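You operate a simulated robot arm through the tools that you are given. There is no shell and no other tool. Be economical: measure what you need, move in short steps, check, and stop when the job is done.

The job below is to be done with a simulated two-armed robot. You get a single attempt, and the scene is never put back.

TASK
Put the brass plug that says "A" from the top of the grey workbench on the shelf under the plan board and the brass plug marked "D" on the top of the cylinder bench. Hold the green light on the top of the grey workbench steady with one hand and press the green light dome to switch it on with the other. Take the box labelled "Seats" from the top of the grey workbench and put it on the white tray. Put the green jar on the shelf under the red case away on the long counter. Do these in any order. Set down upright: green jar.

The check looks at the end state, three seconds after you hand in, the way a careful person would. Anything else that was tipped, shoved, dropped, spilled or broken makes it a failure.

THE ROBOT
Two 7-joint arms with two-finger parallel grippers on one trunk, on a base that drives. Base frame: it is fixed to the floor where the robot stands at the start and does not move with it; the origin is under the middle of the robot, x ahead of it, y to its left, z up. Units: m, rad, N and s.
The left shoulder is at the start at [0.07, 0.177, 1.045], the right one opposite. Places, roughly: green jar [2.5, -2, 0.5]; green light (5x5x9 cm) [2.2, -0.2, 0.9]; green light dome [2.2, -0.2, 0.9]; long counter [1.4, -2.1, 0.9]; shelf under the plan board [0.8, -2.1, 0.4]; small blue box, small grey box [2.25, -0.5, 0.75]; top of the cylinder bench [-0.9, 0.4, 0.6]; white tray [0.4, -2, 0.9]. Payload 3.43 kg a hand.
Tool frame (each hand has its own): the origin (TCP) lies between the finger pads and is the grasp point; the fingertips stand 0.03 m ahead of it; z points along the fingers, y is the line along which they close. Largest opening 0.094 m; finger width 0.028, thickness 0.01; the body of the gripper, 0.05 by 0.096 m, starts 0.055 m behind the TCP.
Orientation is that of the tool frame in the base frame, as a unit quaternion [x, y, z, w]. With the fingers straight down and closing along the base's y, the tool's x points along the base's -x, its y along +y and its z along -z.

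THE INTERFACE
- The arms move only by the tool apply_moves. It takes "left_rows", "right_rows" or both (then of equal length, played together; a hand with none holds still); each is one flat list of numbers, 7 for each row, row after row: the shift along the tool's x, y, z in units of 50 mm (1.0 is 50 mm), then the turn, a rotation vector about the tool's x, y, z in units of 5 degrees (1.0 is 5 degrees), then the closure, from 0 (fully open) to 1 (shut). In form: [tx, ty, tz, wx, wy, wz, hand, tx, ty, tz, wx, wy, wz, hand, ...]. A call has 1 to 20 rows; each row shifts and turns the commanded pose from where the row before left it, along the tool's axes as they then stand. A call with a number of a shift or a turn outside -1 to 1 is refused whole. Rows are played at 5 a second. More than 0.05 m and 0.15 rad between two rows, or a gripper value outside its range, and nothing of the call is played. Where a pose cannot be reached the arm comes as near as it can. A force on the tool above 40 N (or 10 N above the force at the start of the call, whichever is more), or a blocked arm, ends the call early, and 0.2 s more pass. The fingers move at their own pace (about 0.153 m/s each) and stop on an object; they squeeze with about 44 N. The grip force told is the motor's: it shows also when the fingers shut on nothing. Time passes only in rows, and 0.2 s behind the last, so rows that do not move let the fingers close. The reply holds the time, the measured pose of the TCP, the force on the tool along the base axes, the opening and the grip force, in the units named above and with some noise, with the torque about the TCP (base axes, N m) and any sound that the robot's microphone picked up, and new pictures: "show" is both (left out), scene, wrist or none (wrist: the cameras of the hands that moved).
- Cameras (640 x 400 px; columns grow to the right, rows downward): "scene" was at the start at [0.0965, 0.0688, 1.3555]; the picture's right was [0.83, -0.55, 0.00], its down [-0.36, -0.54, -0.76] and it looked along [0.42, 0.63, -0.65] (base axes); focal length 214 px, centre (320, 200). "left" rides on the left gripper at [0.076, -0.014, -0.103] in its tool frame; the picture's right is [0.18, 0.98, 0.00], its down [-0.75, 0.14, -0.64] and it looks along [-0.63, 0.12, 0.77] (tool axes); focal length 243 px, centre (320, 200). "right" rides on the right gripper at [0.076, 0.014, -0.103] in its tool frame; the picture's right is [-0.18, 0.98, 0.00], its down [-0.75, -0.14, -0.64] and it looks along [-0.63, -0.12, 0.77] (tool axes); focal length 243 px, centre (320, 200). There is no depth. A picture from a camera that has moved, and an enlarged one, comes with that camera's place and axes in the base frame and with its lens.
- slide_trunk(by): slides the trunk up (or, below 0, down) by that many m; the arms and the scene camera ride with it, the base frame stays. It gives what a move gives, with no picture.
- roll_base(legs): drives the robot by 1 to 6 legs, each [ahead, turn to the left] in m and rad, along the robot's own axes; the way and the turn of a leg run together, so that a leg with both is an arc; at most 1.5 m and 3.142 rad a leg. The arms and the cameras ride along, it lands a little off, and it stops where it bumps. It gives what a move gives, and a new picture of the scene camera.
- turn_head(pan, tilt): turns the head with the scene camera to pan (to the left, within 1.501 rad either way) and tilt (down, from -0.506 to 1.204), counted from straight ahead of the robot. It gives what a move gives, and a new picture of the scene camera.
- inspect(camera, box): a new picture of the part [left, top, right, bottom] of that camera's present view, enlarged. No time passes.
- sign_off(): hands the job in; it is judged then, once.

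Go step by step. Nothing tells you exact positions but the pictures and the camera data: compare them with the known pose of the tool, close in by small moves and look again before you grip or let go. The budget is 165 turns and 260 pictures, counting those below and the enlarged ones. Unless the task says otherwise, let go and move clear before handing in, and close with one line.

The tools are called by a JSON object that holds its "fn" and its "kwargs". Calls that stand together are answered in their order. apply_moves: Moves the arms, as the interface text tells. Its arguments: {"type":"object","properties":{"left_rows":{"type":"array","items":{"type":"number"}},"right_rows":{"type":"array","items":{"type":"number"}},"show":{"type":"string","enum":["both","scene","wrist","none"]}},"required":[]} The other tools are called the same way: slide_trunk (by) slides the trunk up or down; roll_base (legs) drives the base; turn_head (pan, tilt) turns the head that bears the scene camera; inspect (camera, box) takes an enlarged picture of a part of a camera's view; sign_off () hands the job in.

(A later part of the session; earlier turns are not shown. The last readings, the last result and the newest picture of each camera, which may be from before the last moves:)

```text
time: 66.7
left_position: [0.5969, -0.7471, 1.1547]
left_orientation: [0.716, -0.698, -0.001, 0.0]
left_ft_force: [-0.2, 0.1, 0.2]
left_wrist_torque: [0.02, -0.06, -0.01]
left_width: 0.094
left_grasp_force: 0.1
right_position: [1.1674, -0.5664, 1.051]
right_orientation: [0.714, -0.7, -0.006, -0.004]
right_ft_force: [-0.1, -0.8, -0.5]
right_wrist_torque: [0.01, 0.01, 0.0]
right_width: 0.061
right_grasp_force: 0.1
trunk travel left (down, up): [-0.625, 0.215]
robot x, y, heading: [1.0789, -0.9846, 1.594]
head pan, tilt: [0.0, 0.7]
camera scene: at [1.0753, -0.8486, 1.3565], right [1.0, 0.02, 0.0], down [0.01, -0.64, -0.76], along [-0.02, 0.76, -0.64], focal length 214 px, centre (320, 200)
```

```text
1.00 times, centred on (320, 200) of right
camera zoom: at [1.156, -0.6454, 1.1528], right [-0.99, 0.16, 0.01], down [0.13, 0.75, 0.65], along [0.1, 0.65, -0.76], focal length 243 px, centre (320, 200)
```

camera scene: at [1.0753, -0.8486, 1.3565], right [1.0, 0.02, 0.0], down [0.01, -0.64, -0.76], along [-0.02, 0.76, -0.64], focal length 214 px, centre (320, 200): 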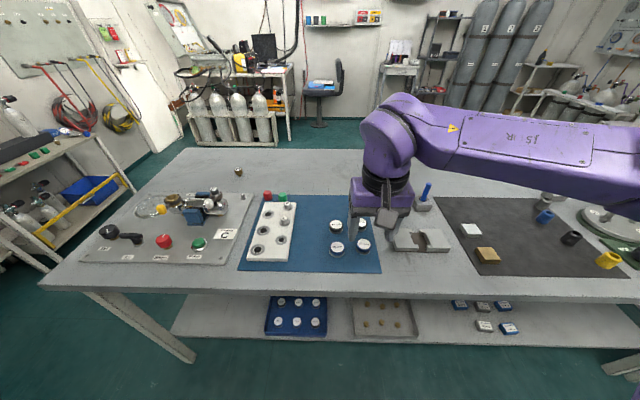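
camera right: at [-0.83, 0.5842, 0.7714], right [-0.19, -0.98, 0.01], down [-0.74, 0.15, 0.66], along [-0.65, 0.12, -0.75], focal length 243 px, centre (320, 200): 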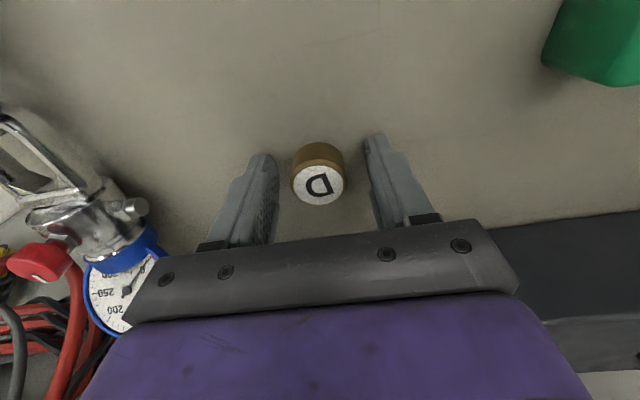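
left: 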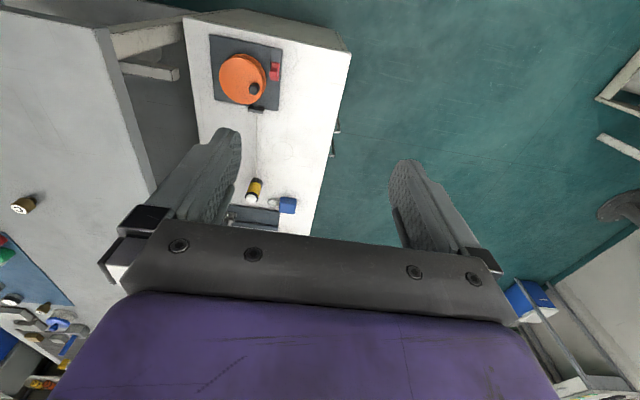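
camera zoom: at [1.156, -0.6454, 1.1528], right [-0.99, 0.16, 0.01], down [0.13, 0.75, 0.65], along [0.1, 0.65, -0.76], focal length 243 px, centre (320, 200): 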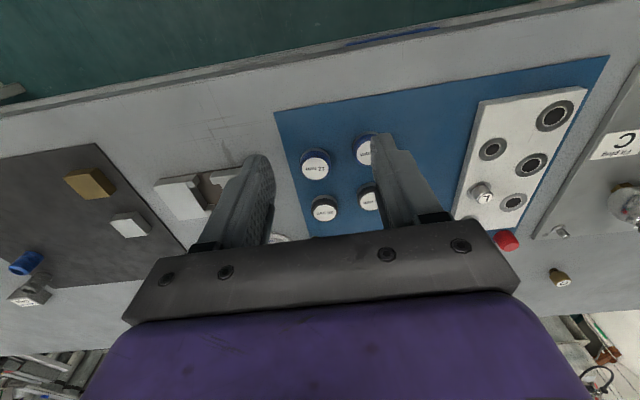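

A is hidden under the gripper. I'll drive a bit closer and move the hand forward over it.

{"fn": "roll_base", "kwargs": {"legs": [[0.09, 0]]}}

{"fn": "apply_moves", "kwargs": {"right_rows": [0, 0, -0.8, 0, 0, 0, 0, -0.8, -0.5, 0, 0, 0, 0, 0, -0.8, -0.5, 0, 0, 0, 0, 0], "show": "both"}}

```text
time: 67.8
left_position: [0.5935, -0.6568, 1.1542]
left_orientation: [0.716, -0.698, -0.001, 0.0]
left_ft_force: [0.7, 0.6, -0.5]
left_wrist_torque: [-0.03, 0.0, 0.02]
left_width: 0.0939
left_grasp_force: 0.1
right_position: [1.1668, -0.4779, 1.0505]
right_orientation: [0.714, -0.7, -0.007, -0.003]
right_ft_force: [-0.4, -0.1, 0.1]
right_wrist_torque: [-0.02, 0.01, 0.01]
right_width: 0.061
right_grasp_force: 0.1
trunk travel left (down, up): [-0.625, 0.215]
robot x, y, heading: [1.081, -0.8972, 1.594]
head pan, tilt: [0.0, 0.7]
camera scene: at [1.0733, -0.7595, 1.3564], right [1.0, 0.02, 0.0], down [0.01, -0.64, -0.76], along [-0.02, 0.76, -0.64], focal length 214 px, centre (320, 200)
```

scene: 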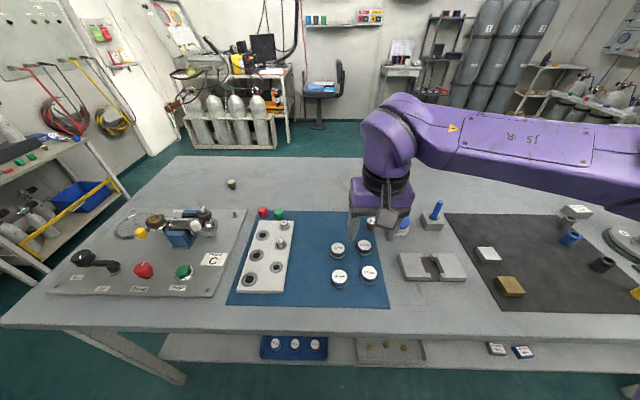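

```text
time: 68.6
left_position: [0.5944, -0.6567, 1.1548]
left_orientation: [0.715, -0.699, -0.002, 0.0]
left_ft_force: [-0.1, 0.4, -0.6]
left_wrist_torque: [-0.02, 0.01, -0.03]
left_width: 0.0942
left_grasp_force: 0.0
right_position: [1.2144, -0.3979, 1.0908]
right_orientation: [0.713, -0.701, -0.007, -0.004]
right_ft_force: [0.4, 0.0, 0.2]
right_wrist_torque: [-0.02, -0.02, 0.0]
right_width: 0.0942
right_grasp_force: 0.0
trunk travel left (down, up): [-0.625, 0.215]
robot x, y, heading: [1.0758, -0.8917, 1.595]
head pan, tilt: [0.0, 0.7]
camera scene: at [1.0739, -0.7589, 1.3563], right [1.0, 0.02, 0.0], down [0.01, -0.64, -0.76], along [-0.02, 0.76, -0.64], focal length 214 px, centre (320, 200)
camera right: at [1.2023, -0.4767, 1.1931], right [-0.99, 0.16, 0.01], down [0.13, 0.75, 0.65], along [0.1, 0.65, -0.76], focal length 243 px, centre (320, 200)
```

scene: 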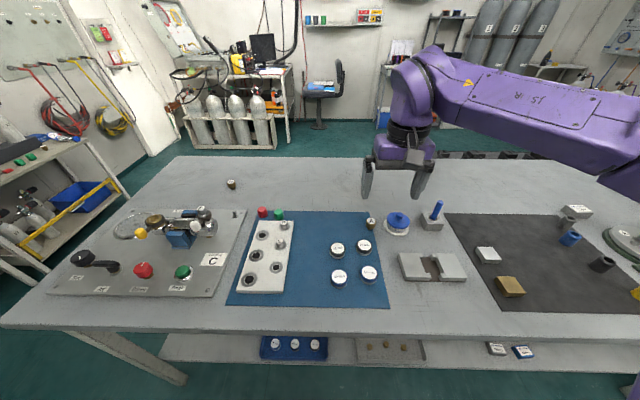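
right: 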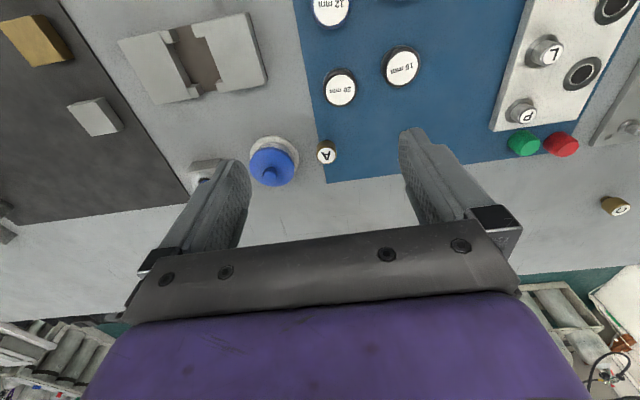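

A is at about (1.221, -0.291), beside a blue knob. Moving over it with narrowed fingers.

{"fn": "apply_moves", "kwargs": {"right_rows": [-0.7, -0.03, 0.4, 0, 0, 0, 0.5, -0.7, -0.04, 0.4, 0, 0, 0, 0.5, -0.74, -0.03, 0.4, 0, 0, 0, 0.5, 0, 0, 0.8, 0, 0, 0, 0.5, 0, 0, 0.6, 0, 0, 0, 0.5, 0, 0, 0, 0, 0, 0, 0.5], "show": "wrist"}}

```text
time: 70.0
left_position: [0.5939, -0.6576, 1.1544]
left_orientation: [0.715, -0.699, -0.002, 0.0]
left_ft_force: [1.2, 0.5, 0.4]
left_wrist_torque: [0.02, -0.03, -0.02]
left_width: 0.0939
left_grasp_force: 0.0
right_position: [1.2141, -0.3725, 1.0082]
right_orientation: [0.714, -0.7, -0.008, -0.005]
right_ft_force: [-0.3, -0.3, -0.2]
right_wrist_torque: [0.0, 0.0, 0.01]
right_width: 0.0471
right_grasp_force: 0.1
right hand out of reach, approached as far as the arm can: row 1, 2, 3
trunk travel left (down, up): [-0.625, 0.215]
robot x, y, heading: [1.0768, -0.8941, 1.588]
head pan, tilt: [0.0, 0.7]
camera right: at [1.2023, -0.4508, 1.1091], right [-0.99, 0.16, 0.01], down [0.13, 0.75, 0.65], along [0.1, 0.65, -0.76], focal length 243 px, centre (320, 200)
```

right: 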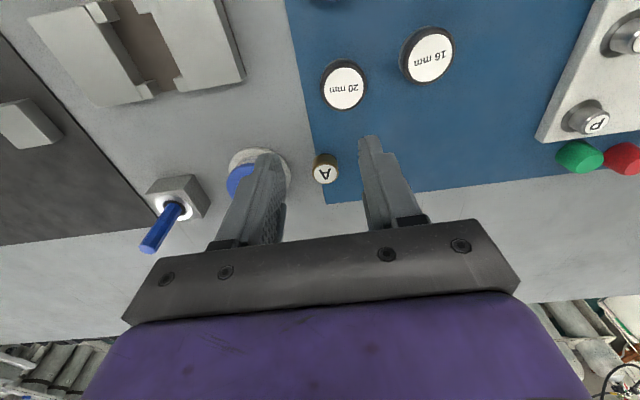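

The arm hit its reach limit, so I drive the base 8 cm closer, bringing the hand over A.

{"fn": "roll_base", "kwargs": {"legs": [[0.08, 0]]}}

{"fn": "inspect", "kwargs": {"camera": "right", "box": [0, 0, 640, 400]}}

```text
time: 71.0
left_position: [0.5924, -0.5777, 1.1546]
left_orientation: [0.715, -0.699, -0.001, 0.0]
left_ft_force: [0.1, 0.2, -0.5]
left_wrist_torque: [-0.04, -0.01, 0.0]
left_width: 0.0938
left_grasp_force: 0.0
right_position: [1.2109, -0.2914, 1.0081]
right_orientation: [0.714, -0.7, -0.007, -0.004]
right_ft_force: [-0.3, -0.5, -0.3]
right_wrist_torque: [-0.03, 0.03, 0.03]
right_width: 0.0468
right_grasp_force: 0.0
trunk travel left (down, up): [-0.625, 0.215]
robot x, y, heading: [1.0766, -0.8144, 1.599]
head pan, tilt: [0.0, 0.7]
camera scene: at [1.0712, -0.6791, 1.3564], right [1.0, 0.02, 0.0], down [0.02, -0.64, -0.76], along [-0.02, 0.76, -0.64], focal length 214 px, centre (320, 200)
```

scene: 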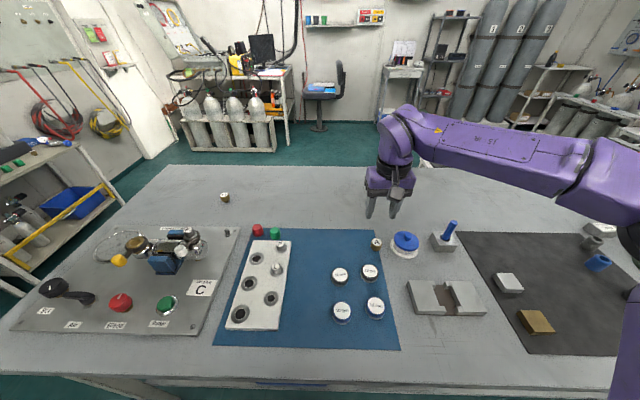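

```text
1.00 times, centred on (320, 200) of right
camera zoom: at [1.2001, -0.3698, 1.1092], right [-0.99, 0.16, 0.01], down [0.13, 0.75, 0.65], along [0.1, 0.65, -0.76], focal length 243 px, centre (320, 200)
```

zoom: 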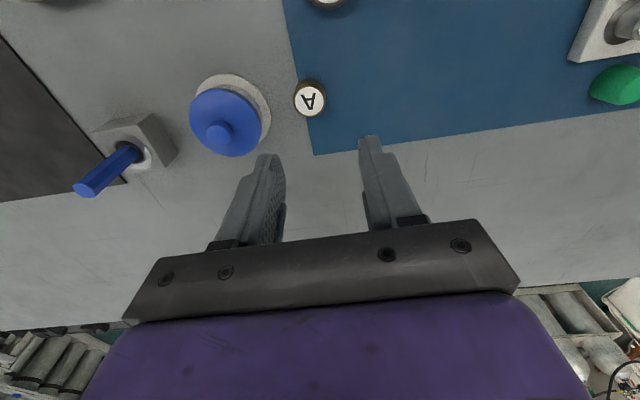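

A now at (1.219, -0.297). Fine-tuning and checking where the commanded pose stands.

{"fn": "apply_moves", "kwargs": {"right_rows": [0.1, -0.16, 0, 0, 0, 0, 0.5, 0, 0, 0.6, 0, 0, 0, 0.5, 0, 0, 0, 0, 0, 0, 0.5], "show": "wrist"}}

```text
time: 71.8
left_position: [0.5922, -0.5801, 1.154]
left_orientation: [0.715, -0.699, -0.001, 0.0]
left_ft_force: [-0.7, 0.0, 0.1]
left_wrist_torque: [0.01, 0.01, -0.03]
left_width: 0.0939
left_grasp_force: 0.0
right_position: [1.222, -0.2994, 0.9773]
right_orientation: [0.714, -0.7, -0.008, -0.005]
right_ft_force: [0.3, -0.6, 0.2]
right_wrist_torque: [-0.01, -0.03, 0.03]
right_width: 0.0472
right_grasp_force: 0.0
trunk travel left (down, up): [-0.625, 0.215]
robot x, y, heading: [1.0761, -0.8142, 1.59]
head pan, tilt: [0.0, 0.7]
camera right: at [1.2101, -0.3765, 1.0789], right [-0.99, 0.16, 0.01], down [0.13, 0.74, 0.65], along [0.1, 0.65, -0.76], focal length 243 px, centre (320, 200)
```

right: 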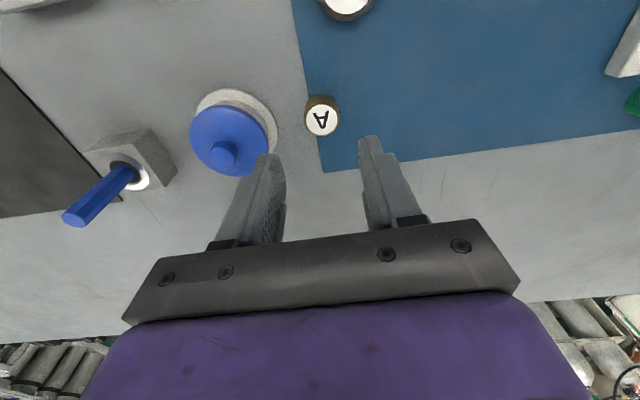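

Aligned with A. Descending.

{"fn": "apply_moves", "kwargs": {"right_rows": [-0.1, 0.03, 0.6, 0, 0, 0, 0.5, 0, 0, 0.6, 0, 0, 0, 0.5, 0, 0, 0.5, 0, 0, 0, 0.5, 0, 0, 0, 0, 0, 0, 0.5], "show": "wrist"}}

```text
time: 72.8
left_position: [0.5925, -0.5783, 1.1541]
left_orientation: [0.716, -0.699, -0.001, 0.0]
left_ft_force: [-0.8, 0.5, -0.7]
left_wrist_torque: [0.0, 0.0, -0.01]
left_width: 0.094
left_grasp_force: 0.1
right_position: [1.2179, -0.2909, 0.8929]
right_orientation: [0.715, -0.7, -0.007, -0.005]
right_ft_force: [-0.5, 0.5, -0.2]
right_wrist_torque: [0.01, -0.03, 0.01]
right_width: 0.047
right_grasp_force: 0.1
trunk travel left (down, up): [-0.625, 0.215]
robot x, y, heading: [1.0727, -0.8113, 1.594]
head pan, tilt: [0.0, 0.7]
camera right: at [1.2063, -0.3691, 0.9941], right [-0.99, 0.16, 0.01], down [0.13, 0.75, 0.65], along [0.1, 0.65, -0.76], focal length 243 px, centre (320, 200)
```

right: 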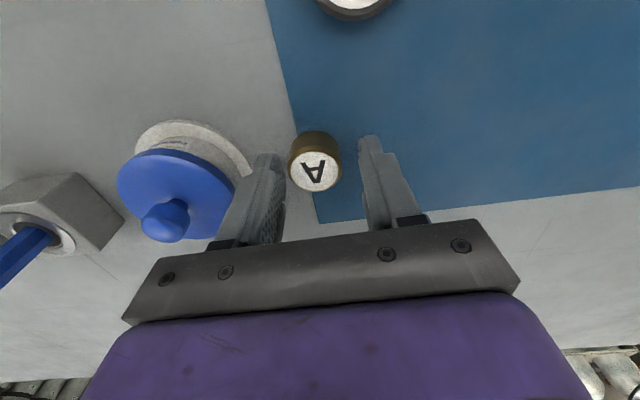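

A is between the fingers; small shift, lower slightly and close.

{"fn": "apply_moves", "kwargs": {"right_rows": [0, -0.07, 0, 0, 0, 0, 0.55, 0, 0, 0.12, 0, 0, 0, 0.57, 0, 0, 0, 0, 0, 0, 1, 0, 0, 0, 0, 0, 0, 1, 0, 0, -0.5, 0, 0, 0, 1, 0, 0, -1, 0, 0, 0, 1, 0, 0, -1, 0, 0, 0, 1, 0, 0, -1, 0, 0, 0, 1], "show": "wrist"}}

```text
time: 74.6
left_position: [0.5914, -0.5793, 1.1544]
left_orientation: [0.715, -0.699, -0.002, 0.0]
left_ft_force: [0.5, -0.3, -0.2]
left_wrist_torque: [0.05, -0.01, 0.01]
left_width: 0.0938
left_grasp_force: 0.0
right_position: [1.2226, -0.2934, 1.0617]
right_orientation: [0.714, -0.7, -0.007, -0.005]
right_ft_force: [0.3, -0.9, -0.7]
right_wrist_torque: [0.0, -0.04, 0.02]
right_width: 0.0297
right_grasp_force: 44.2
trunk travel left (down, up): [-0.625, 0.215]
robot x, y, heading: [1.071, -0.8138, 1.6]
head pan, tilt: [0.0, 0.7]
camera right: at [1.2116, -0.3715, 1.1623], right [-0.99, 0.16, 0.01], down [0.13, 0.75, 0.65], along [0.1, 0.65, -0.76], focal length 243 px, centre (320, 200)
```

right: 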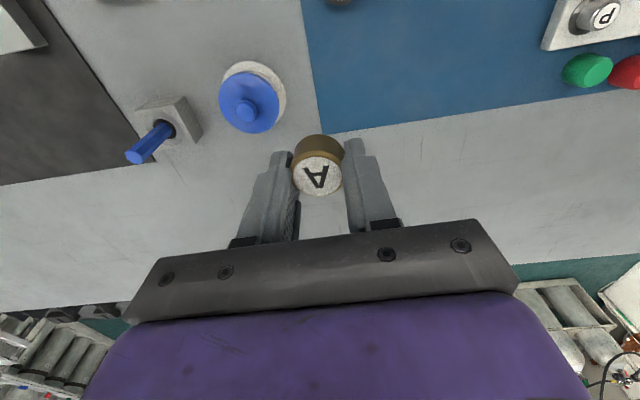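

A is gripped and lifted. Before turning, I'll look for the "Seats" box on the right side of the bench.

{"fn": "turn_head", "kwargs": {"pan": -0.75, "tilt": 0.45}}

{"fn": "roll_base", "kwargs": {"legs": [[-0.25, 0]]}}

```text
time: 75.7
left_position: [0.5931, -0.5772, 1.1544]
left_orientation: [0.715, -0.699, -0.001, 0.0]
left_ft_force: [0.0, 1.2, -1.3]
left_wrist_torque: [-0.04, -0.01, -0.01]
left_width: 0.0942
left_grasp_force: 0.0
right_position: [1.224, -0.2924, 1.0595]
right_orientation: [0.714, -0.7, -0.007, -0.005]
right_ft_force: [-0.7, 0.0, -0.3]
right_wrist_torque: [-0.02, 0.01, -0.01]
right_width: 0.0286
right_grasp_force: 43.7
trunk travel left (down, up): [-0.625, 0.215]
robot x, y, heading: [1.0778, -0.8132, 1.597]
head pan, tilt: [-0.75, 0.45]
camera scene: at [1.1343, -0.6958, 1.3786], right [0.75, -0.66, 0.0], down [-0.29, -0.33, -0.9], along [0.6, 0.67, -0.44], focal length 214 px, centre (320, 200)
```

scene: 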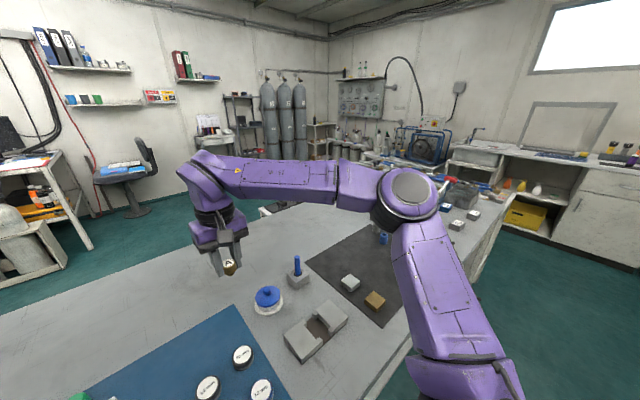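

```text
time: 77.6
left_position: [0.5966, -0.8335, 1.1538]
left_orientation: [0.716, -0.698, 0.0, 0.001]
left_ft_force: [0.4, 0.0, 0.0]
left_wrist_torque: [-0.01, 0.01, 0.02]
left_width: 0.0941
left_grasp_force: 0.1
right_position: [1.2277, -0.5447, 1.0595]
right_orientation: [0.716, -0.698, -0.007, -0.004]
right_ft_force: [-0.7, -0.1, -0.2]
right_wrist_torque: [0.01, 0.02, 0.02]
right_width: 0.0286
right_grasp_force: 43.8
trunk travel left (down, up): [-0.625, 0.215]
robot x, y, heading: [1.0836, -1.0658, 1.593]
head pan, tilt: [-0.75, 0.45]
camera scene: at [1.1404, -0.9491, 1.3786], right [0.75, -0.66, 0.0], down [-0.29, -0.33, -0.9], along [0.6, 0.67, -0.44], focal length 214 px, centre (320, 200)
```

scene: 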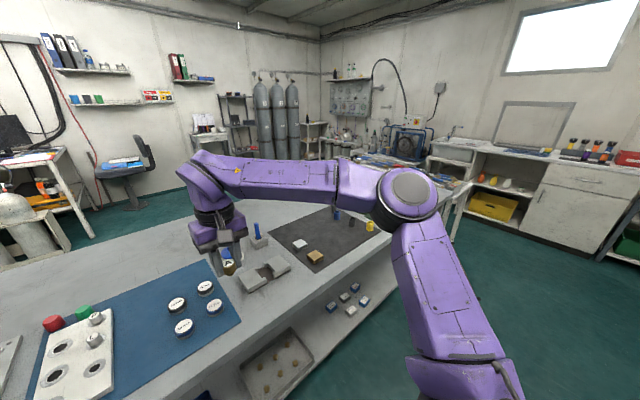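

Next: turn round to face the long counter. I'll pull the right hand in first.

{"fn": "apply_moves", "kwargs": {"right_rows": [1, 0, 0, 0, 0, 0, 1, 1, 0, 0, 0, 0, 0, 1, 1, 0, 0, 0, 0, 0, 1], "show": "none"}}

{"fn": "turn_head", "kwargs": {"pan": 0.0, "tilt": 0.5}}

{"fn": "roll_base", "kwargs": {"legs": [[0, -1.57], [0, -1.57]]}}

```text
time: 78.4
left_position: [0.5975, -0.8353, 1.1547]
left_orientation: [0.717, -0.697, -0.002, -0.001]
left_ft_force: [0.6, -0.2, -0.2]
left_wrist_torque: [0.03, 0.03, -0.05]
left_width: 0.0942
left_grasp_force: 0.0
right_position: [1.2325, -0.6975, 1.0584]
right_orientation: [0.716, -0.698, -0.008, -0.004]
right_ft_force: [0.3, 0.8, -0.4]
right_wrist_torque: [0.03, -0.03, 0.0]
right_width: 0.0282
right_grasp_force: 44.0
trunk travel left (down, up): [-0.625, 0.215]
robot x, y, heading: [1.0824, -1.0693, 1.601]
head pan, tilt: [-0.75, 0.45]
```

```text
time: 79.5
left_position: [0.5975, -0.8321, 1.1544]
left_orientation: [0.716, -0.698, -0.001, 0.0]
left_ft_force: [0.3, 0.4, 0.1]
left_wrist_torque: [0.02, 0.03, -0.02]
left_width: 0.0941
left_grasp_force: 0.1
right_position: [1.233, -0.6952, 1.0576]
right_orientation: [0.716, -0.698, -0.008, -0.005]
right_ft_force: [-0.1, 0.1, -0.7]
right_wrist_torque: [0.01, 0.01, 0.02]
right_width: 0.0281
right_grasp_force: 44.4
trunk travel left (down, up): [-0.625, 0.215]
robot x, y, heading: [1.0802, -1.0705, 1.594]
head pan, tilt: [0.0, 0.499]
camera scene: at [1.0773, -0.9274, 1.3742], right [1.0, 0.03, 0.0], down [0.01, -0.48, -0.88], along [-0.02, 0.88, -0.48], focal length 214 px, centre (320, 200)
```

scene: 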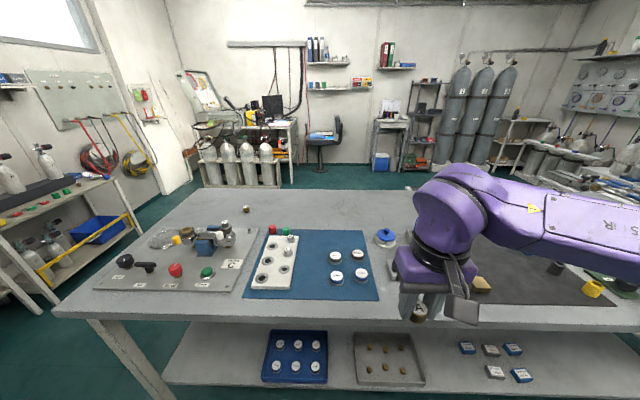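

```text
time: 87.4
left_position: [1.5752, -1.2767, 1.1547]
left_orientation: [0.681, 0.733, 0.0, 0.002]
left_ft_force: [0.4, -0.4, -0.2]
left_wrist_torque: [-0.01, -0.01, -0.02]
left_width: 0.0942
left_grasp_force: 0.0
right_position: [0.9469, -1.4452, 1.0582]
right_orientation: [0.681, 0.732, -0.004, 0.007]
right_ft_force: [-0.4, 0.7, -0.8]
right_wrist_torque: [-0.01, 0.03, 0.01]
right_width: 0.0284
right_grasp_force: 44.5
trunk travel left (down, up): [-0.625, 0.215]
robot x, y, heading: [1.0818, -1.0668, -1.498]
head pan, tilt: [0.0, 0.499]
camera scene: at [1.0913, -1.2093, 1.3742], right [-1.0, -0.07, 0.0], down [-0.04, 0.48, -0.88], along [0.06, -0.88, -0.48], focal length 214 px, centre (320, 200)
```

scene: 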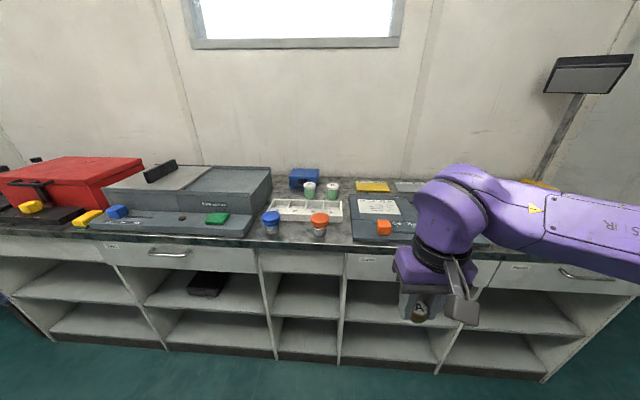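

The counter compartments are visible; the plan board is the dark board right of centre. Zooming in.

{"fn": "inspect", "kwargs": {"camera": "scene", "box": [240, 170, 600, 395]}}

```text
1.78 times, centred on (420, 282) of scene
camera zoom: at [1.0913, -1.2093, 1.3742], right [-1.0, -0.07, 0.0], down [-0.04, 0.48, -0.88], along [0.06, -0.88, -0.48], focal length 381 px, centre (142, 53)
```

zoom: 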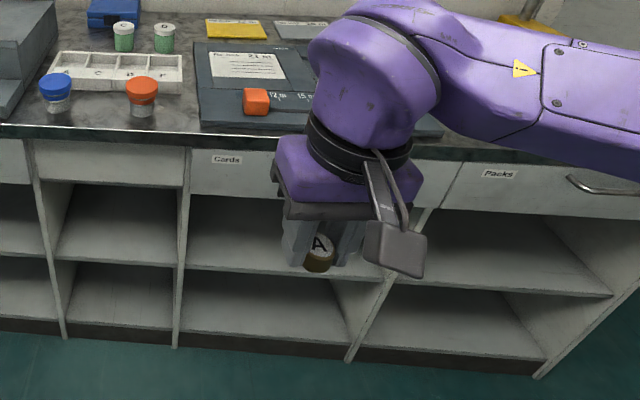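

The shelf under the plan board spans x≈0.53–1.04, z≈0.42, front edge y≈-1.80. I'll reposition the base in front of it and lower the trunk.

{"fn": "roll_base", "kwargs": {"legs": [[0, -0.716], [0.25, 0], [0, 0.643]]}}

{"fn": "slide_trunk", "kwargs": {"by": -0.35}}

{"fn": "turn_head", "kwargs": {"pan": -0.1, "tilt": 0.5}}

```text
time: 92.9
left_position: [1.4091, -1.5103, 1.1545]
left_orientation: [0.704, 0.71, 0.0, 0.001]
left_ft_force: [-1.1, -0.2, -0.4]
left_wrist_torque: [0.01, -0.02, 0.01]
left_width: 0.094
left_grasp_force: 0.1
right_position: [0.7724, -1.6378, 1.0569]
right_orientation: [0.705, 0.71, -0.005, 0.007]
right_ft_force: [0.0, -0.2, 0.0]
right_wrist_torque: [-0.02, 0.04, 0.01]
right_width: 0.0284
right_grasp_force: 43.7
trunk travel left (down, up): [-0.625, 0.215]
robot x, y, heading: [0.9333, -1.2685, -1.564]
head pan, tilt: [0.0, 0.499]
camera scene: at [0.9317, -1.4114, 1.3742], right [-1.0, -0.01, 0.0], down [0.0, 0.48, -0.88], along [0.01, -0.88, -0.48], focal length 214 px, centre (320, 200)
```

scene: 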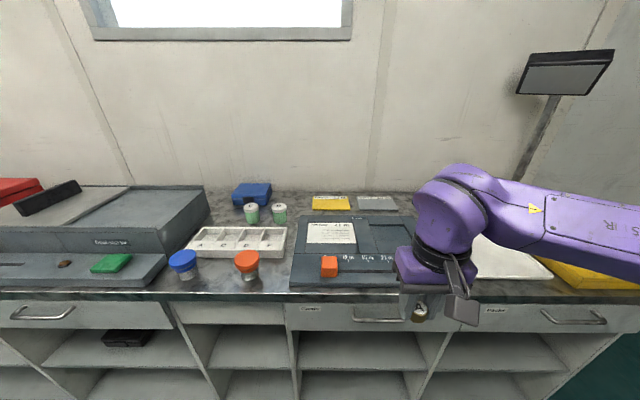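

```text
time: 96.3
left_position: [1.41, -1.51, 0.8044]
left_orientation: [0.704, 0.71, 0.001, 0.001]
left_ft_force: [0.1, 0.6, 0.5]
left_wrist_torque: [0.0, 0.01, 0.02]
left_width: 0.0939
left_grasp_force: 0.1
right_position: [0.773, -1.6381, 0.7071]
right_orientation: [0.705, 0.71, -0.005, 0.007]
right_ft_force: [0.6, -0.4, -0.7]
right_wrist_torque: [0.04, 0.02, -0.01]
right_width: 0.0284
right_grasp_force: 44.2
trunk travel left (down, up): [-0.275, 0.565]
robot x, y, heading: [0.9271, -1.2656, -1.562]
head pan, tilt: [0.0, 0.499]
```

```text
time: 97.0
left_position: [1.4095, -1.5111, 0.8037]
left_orientation: [0.704, 0.711, 0.0, 0.001]
left_ft_force: [-0.4, 0.5, 0.0]
left_wrist_torque: [-0.04, 0.0, 0.01]
left_width: 0.0941
left_grasp_force: 0.0
right_position: [0.7723, -1.6371, 0.7063]
right_orientation: [0.705, 0.709, -0.004, 0.007]
right_ft_force: [0.6, -0.6, -1.4]
right_wrist_torque: [-0.03, 0.03, -0.02]
right_width: 0.0281
right_grasp_force: 43.3
trunk travel left (down, up): [-0.275, 0.565]
robot x, y, heading: [0.9281, -1.267, -1.561]
head pan, tilt: [-0.099, 0.499]
camera scene: at [0.9227, -1.411, 1.0242], right [-1.0, 0.09, 0.0], down [0.04, 0.48, -0.88], along [-0.08, -0.87, -0.48], focal length 214 px, centre (320, 200)
```

scene: 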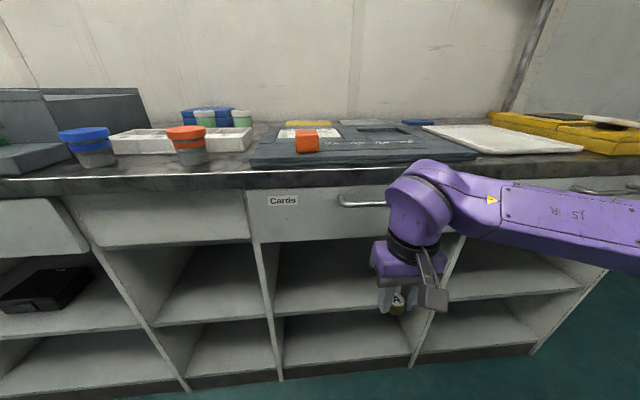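

Tilting the right hand 30° forward (fingers toward the shelf) and lowering in front of the opening.

{"fn": "apply_moves", "kwargs": {"right_rows": [0, 0.2, 0, 0, -1, 0, 1, 0, 0.1, 0, 0, -1, 0, 1, 0, 0, 0, 0, -1, 0, 1, 0, 0, 0, 0, -1, 0, 1, 0, 0, 0, 0, -1, 0, 1, 0, 0, 0, 0, -1, 0, 1, 0.17, 0, 0.9, 0, 0, 0, 1, 0.17, 0, 0.9, 0, 0, 0, 1, 0.17, 0, 0.9, 0, 0, 0, 1, 0.17, 0, 0.9, 0, 0, 0, 1, 0, 0, 0, 0, 0, 0, 1], "show": "both"}}

```text
time: 99.4
left_position: [1.4102, -1.5098, 0.8041]
left_orientation: [0.704, 0.71, 0.0, 0.002]
left_ft_force: [-1.0, 0.2, -0.2]
left_wrist_torque: [-0.02, 0.03, -0.01]
left_width: 0.0938
left_grasp_force: 0.1
right_position: [0.7898, -1.7006, 0.5358]
right_orientation: [0.68, 0.683, -0.187, 0.19]
right_ft_force: [-0.3, 0.5, -1.4]
right_wrist_torque: [0.02, -0.04, 0.01]
right_width: 0.0284
right_grasp_force: 44.3
trunk travel left (down, up): [-0.275, 0.565]
robot x, y, heading: [0.9282, -1.2667, -1.559]
head pan, tilt: [-0.099, 0.499]
camera scene: at [0.9227, -1.4109, 1.0242], right [-1.0, 0.09, 0.0], down [0.04, 0.48, -0.88], along [-0.08, -0.87, -0.48], focal length 214 px, centre (320, 200)
camera right: at [0.8025, -1.5828, 0.5844], right [0.98, -0.15, 0.1], down [-0.14, -0.32, 0.94], along [-0.11, -0.94, -0.33], focal length 243 px, centre (320, 200)
```

scene: 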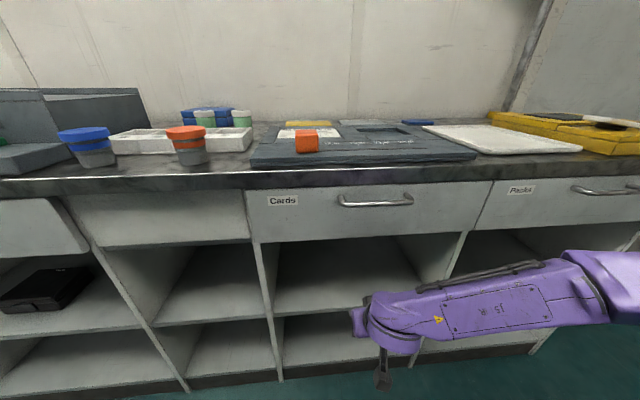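
right: 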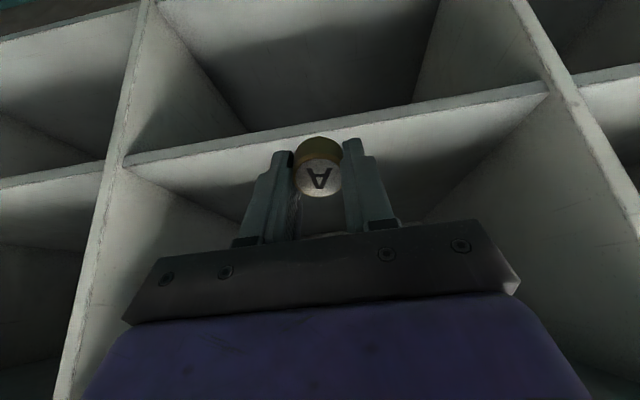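

Moving the plug in over the shelf edge, still above the shelf.

{"fn": "apply_moves", "kwargs": {"right_rows": [-0.54, 0, 0.5, 0, 0, 0, 1, -0.54, 0, 0.5, 0, 0, 0, 1, -0.54, 0, 0.5, 0, 0, 0, 1, -0.54, 0, 0.5, 0, 0, 0, 1, 0, 0, 0, 0, 0, 0, 1], "show": "both"}}

```text
time: 100.6
left_position: [1.4095, -1.5117, 0.8038]
left_orientation: [0.704, 0.71, 0.001, 0.001]
left_ft_force: [-0.7, 0.6, -0.9]
left_wrist_torque: [-0.02, -0.03, 0.03]
left_width: 0.094
left_grasp_force: 0.1
right_position: [0.7922, -1.8451, 0.5057]
right_orientation: [0.68, 0.683, -0.187, 0.19]
right_ft_force: [-0.1, -0.3, -0.5]
right_wrist_torque: [-0.01, 0.01, 0.0]
right_width: 0.0285
right_grasp_force: 43.4
trunk travel left (down, up): [-0.275, 0.565]
robot x, y, heading: [0.9316, -1.2685, -1.564]
head pan, tilt: [-0.099, 0.499]
camera scene: at [0.9227, -1.411, 1.0242], right [-1.0, 0.09, 0.0], down [0.04, 0.48, -0.88], along [-0.08, -0.87, -0.48], focal length 214 px, centre (320, 200)
camera right: at [0.8055, -1.7267, 0.5545], right [0.98, -0.15, 0.1], down [-0.14, -0.32, 0.94], along [-0.11, -0.94, -0.33], focal length 243 px, centre (320, 200)
```

scene: 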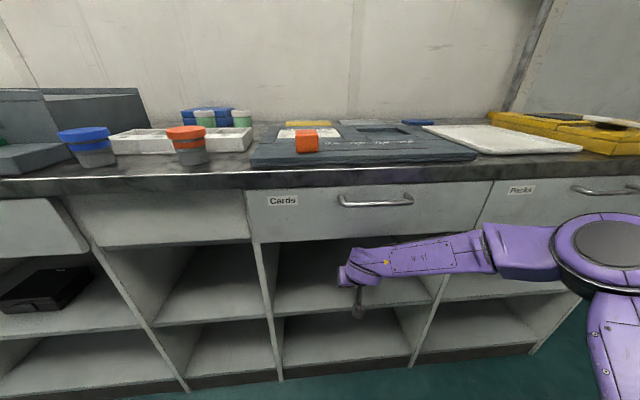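
right: 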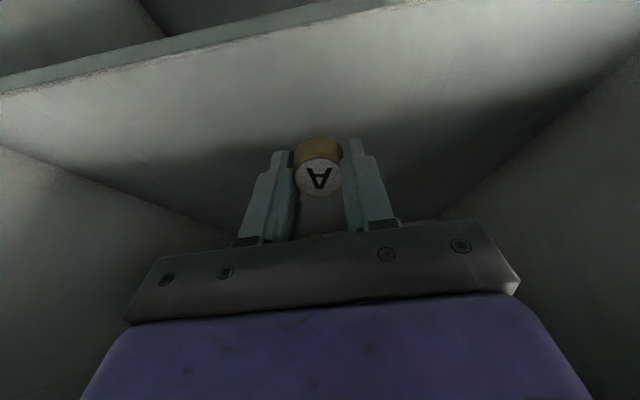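

Inside the compartment. Lowering until the plug touches the shelf.

{"fn": "apply_moves", "kwargs": {"right_rows": [0, 0, 0.4, 0, 0, 0, 1, 0, 0, 0.4, 0, 0, 0, 1, 0.05, 0, 0.087, 0, 0, 0, 1, 0.05, 0, 0.087, 0, 0, 0, 1, 0.05, 0, 0.087, 0, 0, 0, 1, 0, 0, 0, 0, 0, 0, 1], "show": "wrist"}}

```text
time: 102.0
left_position: [1.4097, -1.5101, 0.8031]
left_orientation: [0.705, 0.71, 0.0, 0.001]
left_ft_force: [0.6, 0.5, -0.5]
left_wrist_torque: [0.0, 0.02, -0.01]
left_width: 0.094
left_grasp_force: 0.2
right_position: [0.7912, -1.8658, 0.455]
right_orientation: [0.68, 0.683, -0.187, 0.19]
right_ft_force: [0.8, -0.4, -0.7]
right_wrist_torque: [0.01, -0.01, 0.03]
right_width: 0.0281
right_grasp_force: 44.2
trunk travel left (down, up): [-0.275, 0.565]
robot x, y, heading: [0.9341, -1.2682, -1.56]
head pan, tilt: [-0.099, 0.499]
camera right: at [0.8041, -1.7478, 0.5046], right [0.98, -0.15, 0.1], down [-0.14, -0.32, 0.94], along [-0.11, -0.94, -0.33], focal length 243 px, centre (320, 200)
```

right: 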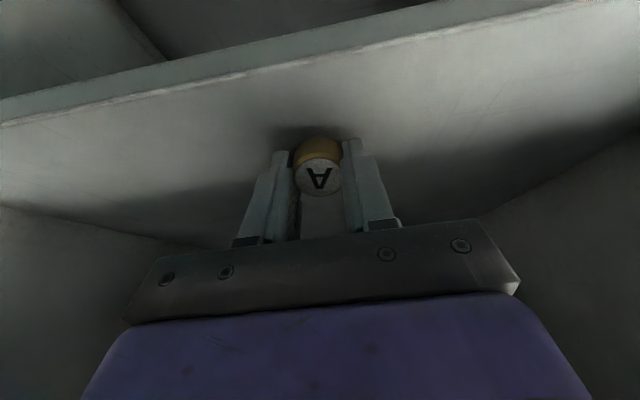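

Still free; continuing down in finer steps.

{"fn": "apply_moves", "kwargs": {"right_rows": [0.04, 0, 0.07, 0, 0, 0, 1, 0.04, 0, 0.07, 0, 0, 0, 1, 0.04, 0, 0.07, 0, 0, 0, 1, 0.04, 0, 0.07, 0, 0, 0, 1, 0, 0, 0, 0, 0, 0, 1], "show": "wrist"}}

```text
time: 102.7
left_position: [1.4103, -1.5097, 0.8033]
left_orientation: [0.705, 0.709, -0.001, 0.002]
left_ft_force: [0.5, -0.2, -0.2]
left_wrist_torque: [0.02, 0.0, 0.01]
left_width: 0.0942
left_grasp_force: 0.0
right_position: [0.7907, -1.8685, 0.4533]
right_orientation: [0.677, 0.682, -0.192, 0.198]
right_ft_force: [0.9, -1.9, 17.8]
right_wrist_torque: [-0.22, -0.11, 0.01]
right_width: 0.0284
right_grasp_force: 44.9
trunk travel left (down, up): [-0.275, 0.565]
robot x, y, heading: [0.9281, -1.2697, -1.568]
head pan, tilt: [-0.099, 0.499]
stopped in row 3 (right hand): the force on the tool passed its limit (the readings are from after the stop); the commanded pose is now the measured one
camera right: at [0.8051, -1.7504, 0.5012], right [0.98, -0.15, 0.1], down [-0.14, -0.3, 0.94], along [-0.11, -0.94, -0.32], focal length 243 px, centre (320, 200)
```

right: 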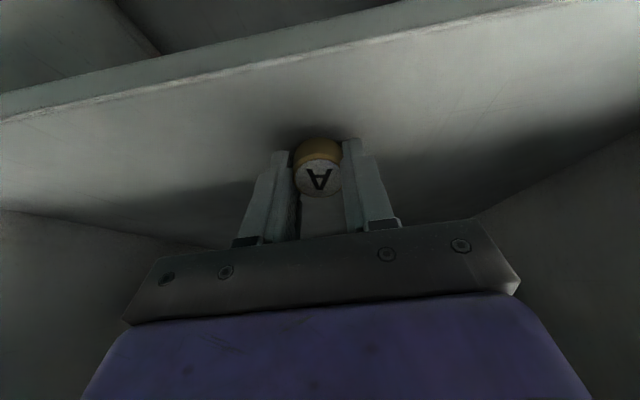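

Touching the shelf. Releasing gently so the plug settles upright.

{"fn": "apply_moves", "kwargs": {"right_rows": [0, 0, 0, 0, 0, 0, 0.66, 0, 0, 0, 0, 0, 0, 0.6, 0, 0, 0, 0, 0, 0, 0.5, 0, 0, 0, 0, 0, 0, 0.4], "show": "wrist"}}

```text
time: 103.7
left_position: [1.4109, -1.509, 0.8027]
left_orientation: [0.703, 0.711, -0.001, 0.002]
left_ft_force: [-1.0, 0.5, -0.1]
left_wrist_torque: [-0.01, 0.02, -0.04]
left_width: 0.0941
left_grasp_force: 0.1
right_position: [0.79, -1.8681, 0.4505]
right_orientation: [0.678, 0.683, -0.19, 0.195]
right_ft_force: [5.6, 2.8, 9.4]
right_wrist_torque: [0.06, 0.08, -0.07]
right_width: 0.0526
right_grasp_force: 0.0
trunk travel left (down, up): [-0.275, 0.565]
robot x, y, heading: [0.9299, -1.2662, -1.558]
head pan, tilt: [-0.099, 0.499]
camera right: at [0.8049, -1.7495, 0.4986], right [0.98, -0.15, 0.1], down [-0.14, -0.31, 0.94], along [-0.11, -0.94, -0.32], focal length 243 px, centre (320, 200)
```

right: 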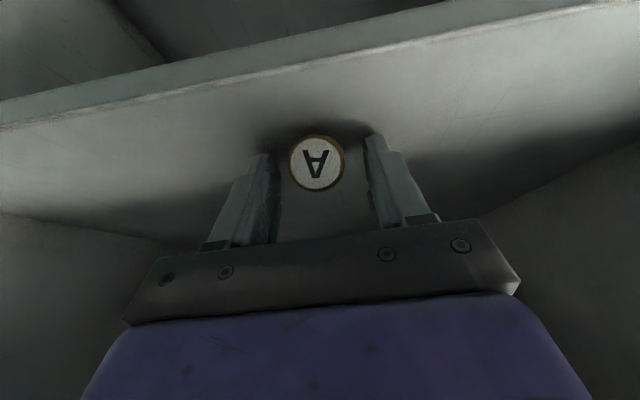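

The top face now looks straight at the camera; I'll zoom to judge whether it is upright or on its side.

{"fn": "inspect", "kwargs": {"camera": "right", "box": [240, 100, 400, 200]}}

```text
4.00 times, centred on (320, 150) of right
camera zoom: at [0.8049, -1.7495, 0.4986], right [0.98, -0.15, 0.1], down [-0.14, -0.31, 0.94], along [-0.11, -0.94, -0.32], focal length 970 px, centre (320, 400)
```

zoom: 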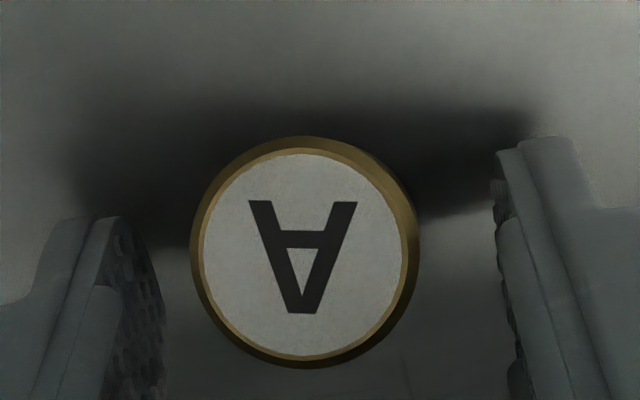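

The plug appears to have rocked back toward me. I'll withdraw the hand to look at it.

{"fn": "apply_moves", "kwargs": {"right_rows": [0.2, 0, -0.3, 0, 0, 0, 0.3, 0.5, 0, -0.5, 0, 0, 0, 0.3, 0.8, 0, -0.5, 0, 0, 0, 0.3], "show": "wrist"}}

{"fn": "inspect", "kwargs": {"camera": "right", "box": [240, 60, 400, 160]}}

```text
time: 104.5
left_position: [1.4099, -1.5098, 0.8049]
left_orientation: [0.705, 0.709, 0.0, 0.002]
left_ft_force: [0.3, 0.5, -0.3]
left_wrist_torque: [-0.01, -0.01, 0.01]
left_width: 0.094
left_grasp_force: 0.1
right_position: [0.7887, -1.7696, 0.4656]
right_orientation: [0.68, 0.681, -0.19, 0.194]
right_ft_force: [-0.2, -0.1, 0.7]
right_wrist_torque: [-0.02, 0.01, 0.03]
right_width: 0.0657
right_grasp_force: 0.2
trunk travel left (down, up): [-0.275, 0.565]
robot x, y, heading: [0.9318, -1.2645, -1.559]
head pan, tilt: [-0.099, 0.499]
camera right: at [0.8028, -1.6524, 0.513], right [0.98, -0.15, 0.1], down [-0.14, -0.31, 0.94], along [-0.11, -0.94, -0.33], focal length 243 px, centre (320, 200)
```

right: 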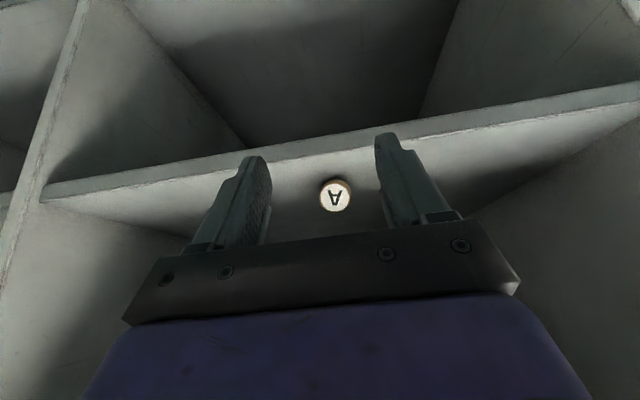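

```text
4.00 times, centred on (320, 110) of right
camera zoom: at [0.8028, -1.6524, 0.513], right [0.98, -0.15, 0.1], down [-0.14, -0.31, 0.94], along [-0.11, -0.94, -0.33], focal length 970 px, centre (320, 560)
```

zoom: 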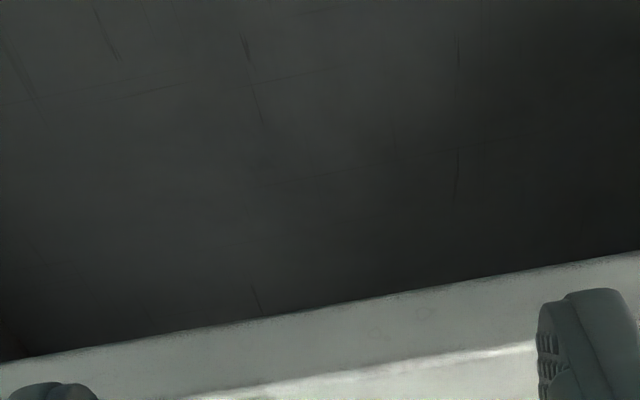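

The plug lies on the shelf, stable. It doesn't have to stand, so I leave it and withdraw the hand, then look toward the red case for the green jar.

{"fn": "apply_moves", "kwargs": {"right_rows": [0.9, 0, 0, 0, 0, 0, 0.3, 0.9, 0, -0.3, 0, 0, 0, 0.3, 0.4, 0, -0.8, 0, 0, 0, 0.3, 0.4, 0, -0.8, 0, 0, 0, 0.3, 0, 0, -0.5, 0, 0, 0, 0.3], "show": "none"}}

{"fn": "turn_head", "kwargs": {"pan": 0.0, "tilt": 0.7}}

{"fn": "inspect", "kwargs": {"camera": "scene", "box": [240, 150, 560, 350]}}

```text
time: 105.7
left_position: [1.4094, -1.5107, 0.8045]
left_orientation: [0.705, 0.71, 0.0, 0.001]
left_ft_force: [0.0, 0.9, 0.2]
left_wrist_torque: [0.0, -0.01, 0.01]
left_width: 0.094
left_grasp_force: 0.1
right_position: [0.8159, -1.6508, 0.4795]
right_orientation: [0.68, 0.682, -0.19, 0.193]
right_ft_force: [0.0, 0.6, 0.1]
right_wrist_torque: [0.01, -0.01, -0.02]
right_width: 0.0659
right_grasp_force: 0.1
right hand out of reach, approached as far as the arm can: row 3, 4, 5
trunk travel left (down, up): [-0.275, 0.565]
robot x, y, heading: [0.9341, -1.2694, -1.559]
head pan, tilt: [-0.099, 0.499]
```

```text
time: 106.5
left_position: [1.4091, -1.5112, 0.8046]
left_orientation: [0.705, 0.709, 0.0, 0.002]
left_ft_force: [0.6, 1.2, -0.1]
left_wrist_torque: [-0.02, -0.02, -0.01]
left_width: 0.094
left_grasp_force: 0.1
right_position: [0.8149, -1.6505, 0.4796]
right_orientation: [0.679, 0.683, -0.188, 0.193]
right_ft_force: [0.0, -0.3, -0.1]
right_wrist_torque: [-0.02, -0.04, 0.0]
right_width: 0.0658
right_grasp_force: 0.1
trunk travel left (down, up): [-0.275, 0.565]
robot x, y, heading: [0.9278, -1.2681, -1.569]
head pan, tilt: [0.0, 0.7]
camera scene: at [0.9316, -1.4051, 1.0065], right [-1.0, -0.01, 0.0], down [0.0, 0.64, -0.77], along [0.01, -0.77, -0.64], focal length 214 px, centre (320, 200)
```

scene: 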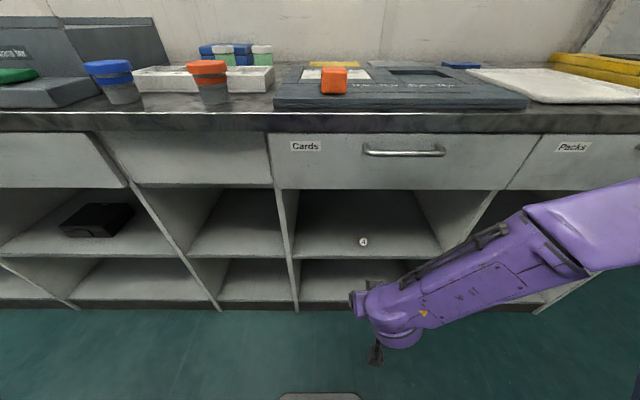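

```text
2.00 times, centred on (400, 250) of scene
camera zoom: at [0.9316, -1.4051, 1.0065], right [-1.0, -0.01, 0.0], down [0.0, 0.64, -0.77], along [0.01, -0.77, -0.64], focal length 429 px, centre (160, 100)
```

zoom: 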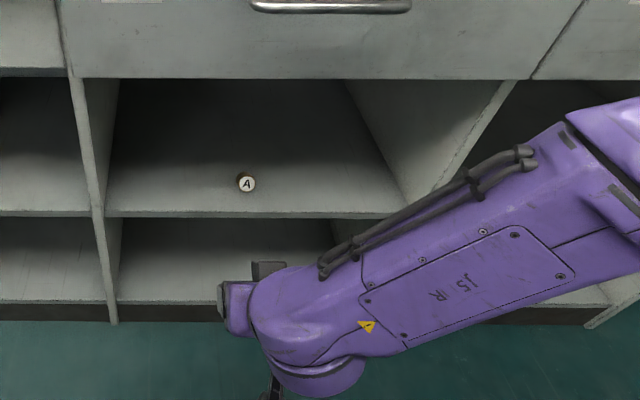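

Now on to the jar: back up slightly, turn to face along the aisle, drive to about x=2.5.

{"fn": "roll_base", "kwargs": {"legs": [[-0.15, 0], [0, 1.57], [1.3, 0]]}}

{"fn": "turn_head", "kwargs": {"pan": -0.9, "tilt": 0.4}}

```text
time: 112.2
left_position: [1.1711, -0.6437, 0.8058]
left_orientation: [-0.009, 1.0, 0.0, -0.004]
left_ft_force: [-7.2, -31.6, 2.6]
left_wrist_torque: [1.0, -0.17, -0.02]
left_width: 0.0763
left_grasp_force: 0.1
right_position: [1.3222, -1.2322, 0.4801]
right_orientation: [-0.007, 0.962, 0.007, 0.272]
right_ft_force: [0.4, -0.5, -0.3]
right_wrist_torque: [-0.02, -0.02, -0.03]
right_width: 0.0656
right_grasp_force: 0.1
trunk travel left (down, up): [-0.275, 0.565]
robot x, y, heading: [0.9378, -1.118, 0.015]
head pan, tilt: [0.0, 0.7]
stopped in leg 3: the force on the tool passed its limit (the readings are from after the stop); the commanded pose is now the measured one
camera scene: at [1.0722, -1.1237, 1.0068], right [0.02, -1.0, -0.01], down [-0.64, -0.01, -0.77], along [0.77, 0.02, -0.64], focal length 214 px, centre (320, 200)
```

scene: 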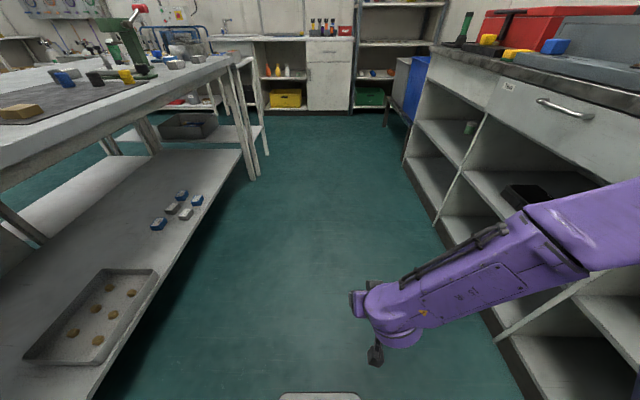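

```text
time: 113.4
left_position: [1.1714, -0.6423, 0.806]
left_orientation: [-0.011, 1.0, 0.0, -0.003]
left_ft_force: [-6.1, -32.5, 2.4]
left_wrist_torque: [0.53, -0.06, -0.1]
left_width: 0.0749
left_grasp_force: 0.1
right_position: [1.3222, -1.2322, 0.4792]
right_orientation: [-0.007, 0.962, 0.006, 0.272]
right_ft_force: [-0.3, -0.1, -0.9]
right_wrist_torque: [-0.01, 0.01, -0.01]
right_width: 0.0659
right_grasp_force: 0.0
trunk travel left (down, up): [-0.275, 0.565]
robot x, y, heading: [0.938, -1.1208, 0.014]
head pan, tilt: [-0.901, 0.4]
camera scene: at [1.0466, -1.1972, 1.033], right [-0.77, -0.64, 0.0], down [-0.25, 0.31, -0.92], along [0.59, -0.71, -0.39], focal length 214 px, centre (320, 200)
```

scene: 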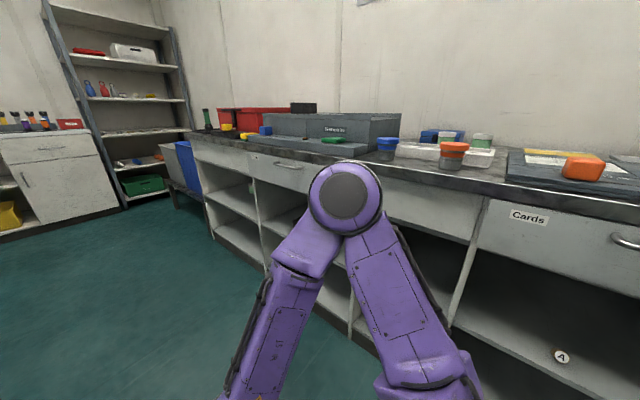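

The left finger touched the workbench edge; I'll move the left hand away from it, inward.

{"fn": "apply_moves", "kwargs": {"left_rows": [0, -0.6, 0, 0, 0, 0, 0, 0, -1, 0, 0, 0, 0, 0, 0, -1, 0, 0, 0, 0, 0.5, -0.6, -0.8, 0, 0, 0, 0, 0.5], "show": "none"}}

{"fn": "turn_head", "kwargs": {"pan": 0.9, "tilt": 0.5}}

```text
time: 114.4
left_position: [1.2478, -0.6824, 0.8105]
left_orientation: [-0.013, 1.0, -0.008, -0.004]
left_ft_force: [0.8, -0.4, -1.0]
left_wrist_torque: [-0.04, 0.01, 0.02]
left_width: 0.047
left_grasp_force: 0.0
left hand out of reach, approached as far as the arm can: row 1, 2, 3, 4
right_position: [1.3238, -1.2315, 0.48]
right_orientation: [-0.007, 0.963, 0.004, 0.271]
right_ft_force: [0.0, 0.9, -0.1]
right_wrist_torque: [0.02, 0.01, 0.01]
right_width: 0.0658
right_grasp_force: 0.1
trunk travel left (down, up): [-0.275, 0.565]
robot x, y, heading: [0.9342, -1.1184, 0.022]
head pan, tilt: [-0.901, 0.4]
```

```text
time: 116.2
left_position: [1.2478, -0.6811, 0.8113]
left_orientation: [-0.012, 1.0, -0.009, -0.005]
left_ft_force: [-1.5, 0.2, 0.1]
left_wrist_torque: [0.04, -0.03, 0.01]
left_width: 0.0472
left_grasp_force: 0.1
right_position: [1.3227, -1.2301, 0.4804]
right_orientation: [-0.008, 0.963, 0.004, 0.271]
right_ft_force: [-0.5, -0.5, -0.2]
right_wrist_torque: [0.03, 0.03, 0.0]
right_width: 0.0657
right_grasp_force: 0.0
trunk travel left (down, up): [-0.275, 0.565]
robot x, y, heading: [0.9391, -1.1203, 0.021]
head pan, tilt: [0.901, 0.499]
camera scene: at [1.0438, -1.0484, 1.0242], right [0.8, -0.61, 0.0], down [-0.29, -0.38, -0.88], along [0.53, 0.7, -0.48], focal length 214 px, centre (320, 200)
```

scene: 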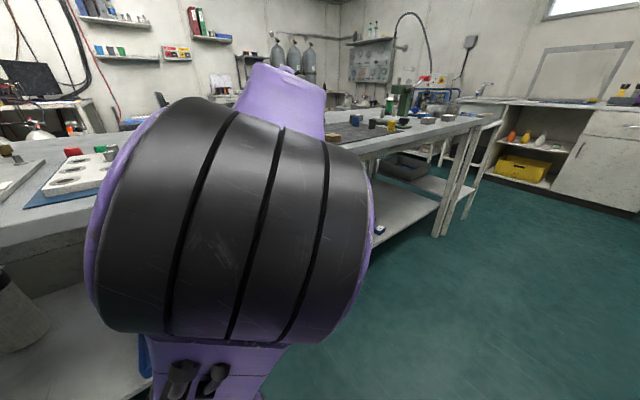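

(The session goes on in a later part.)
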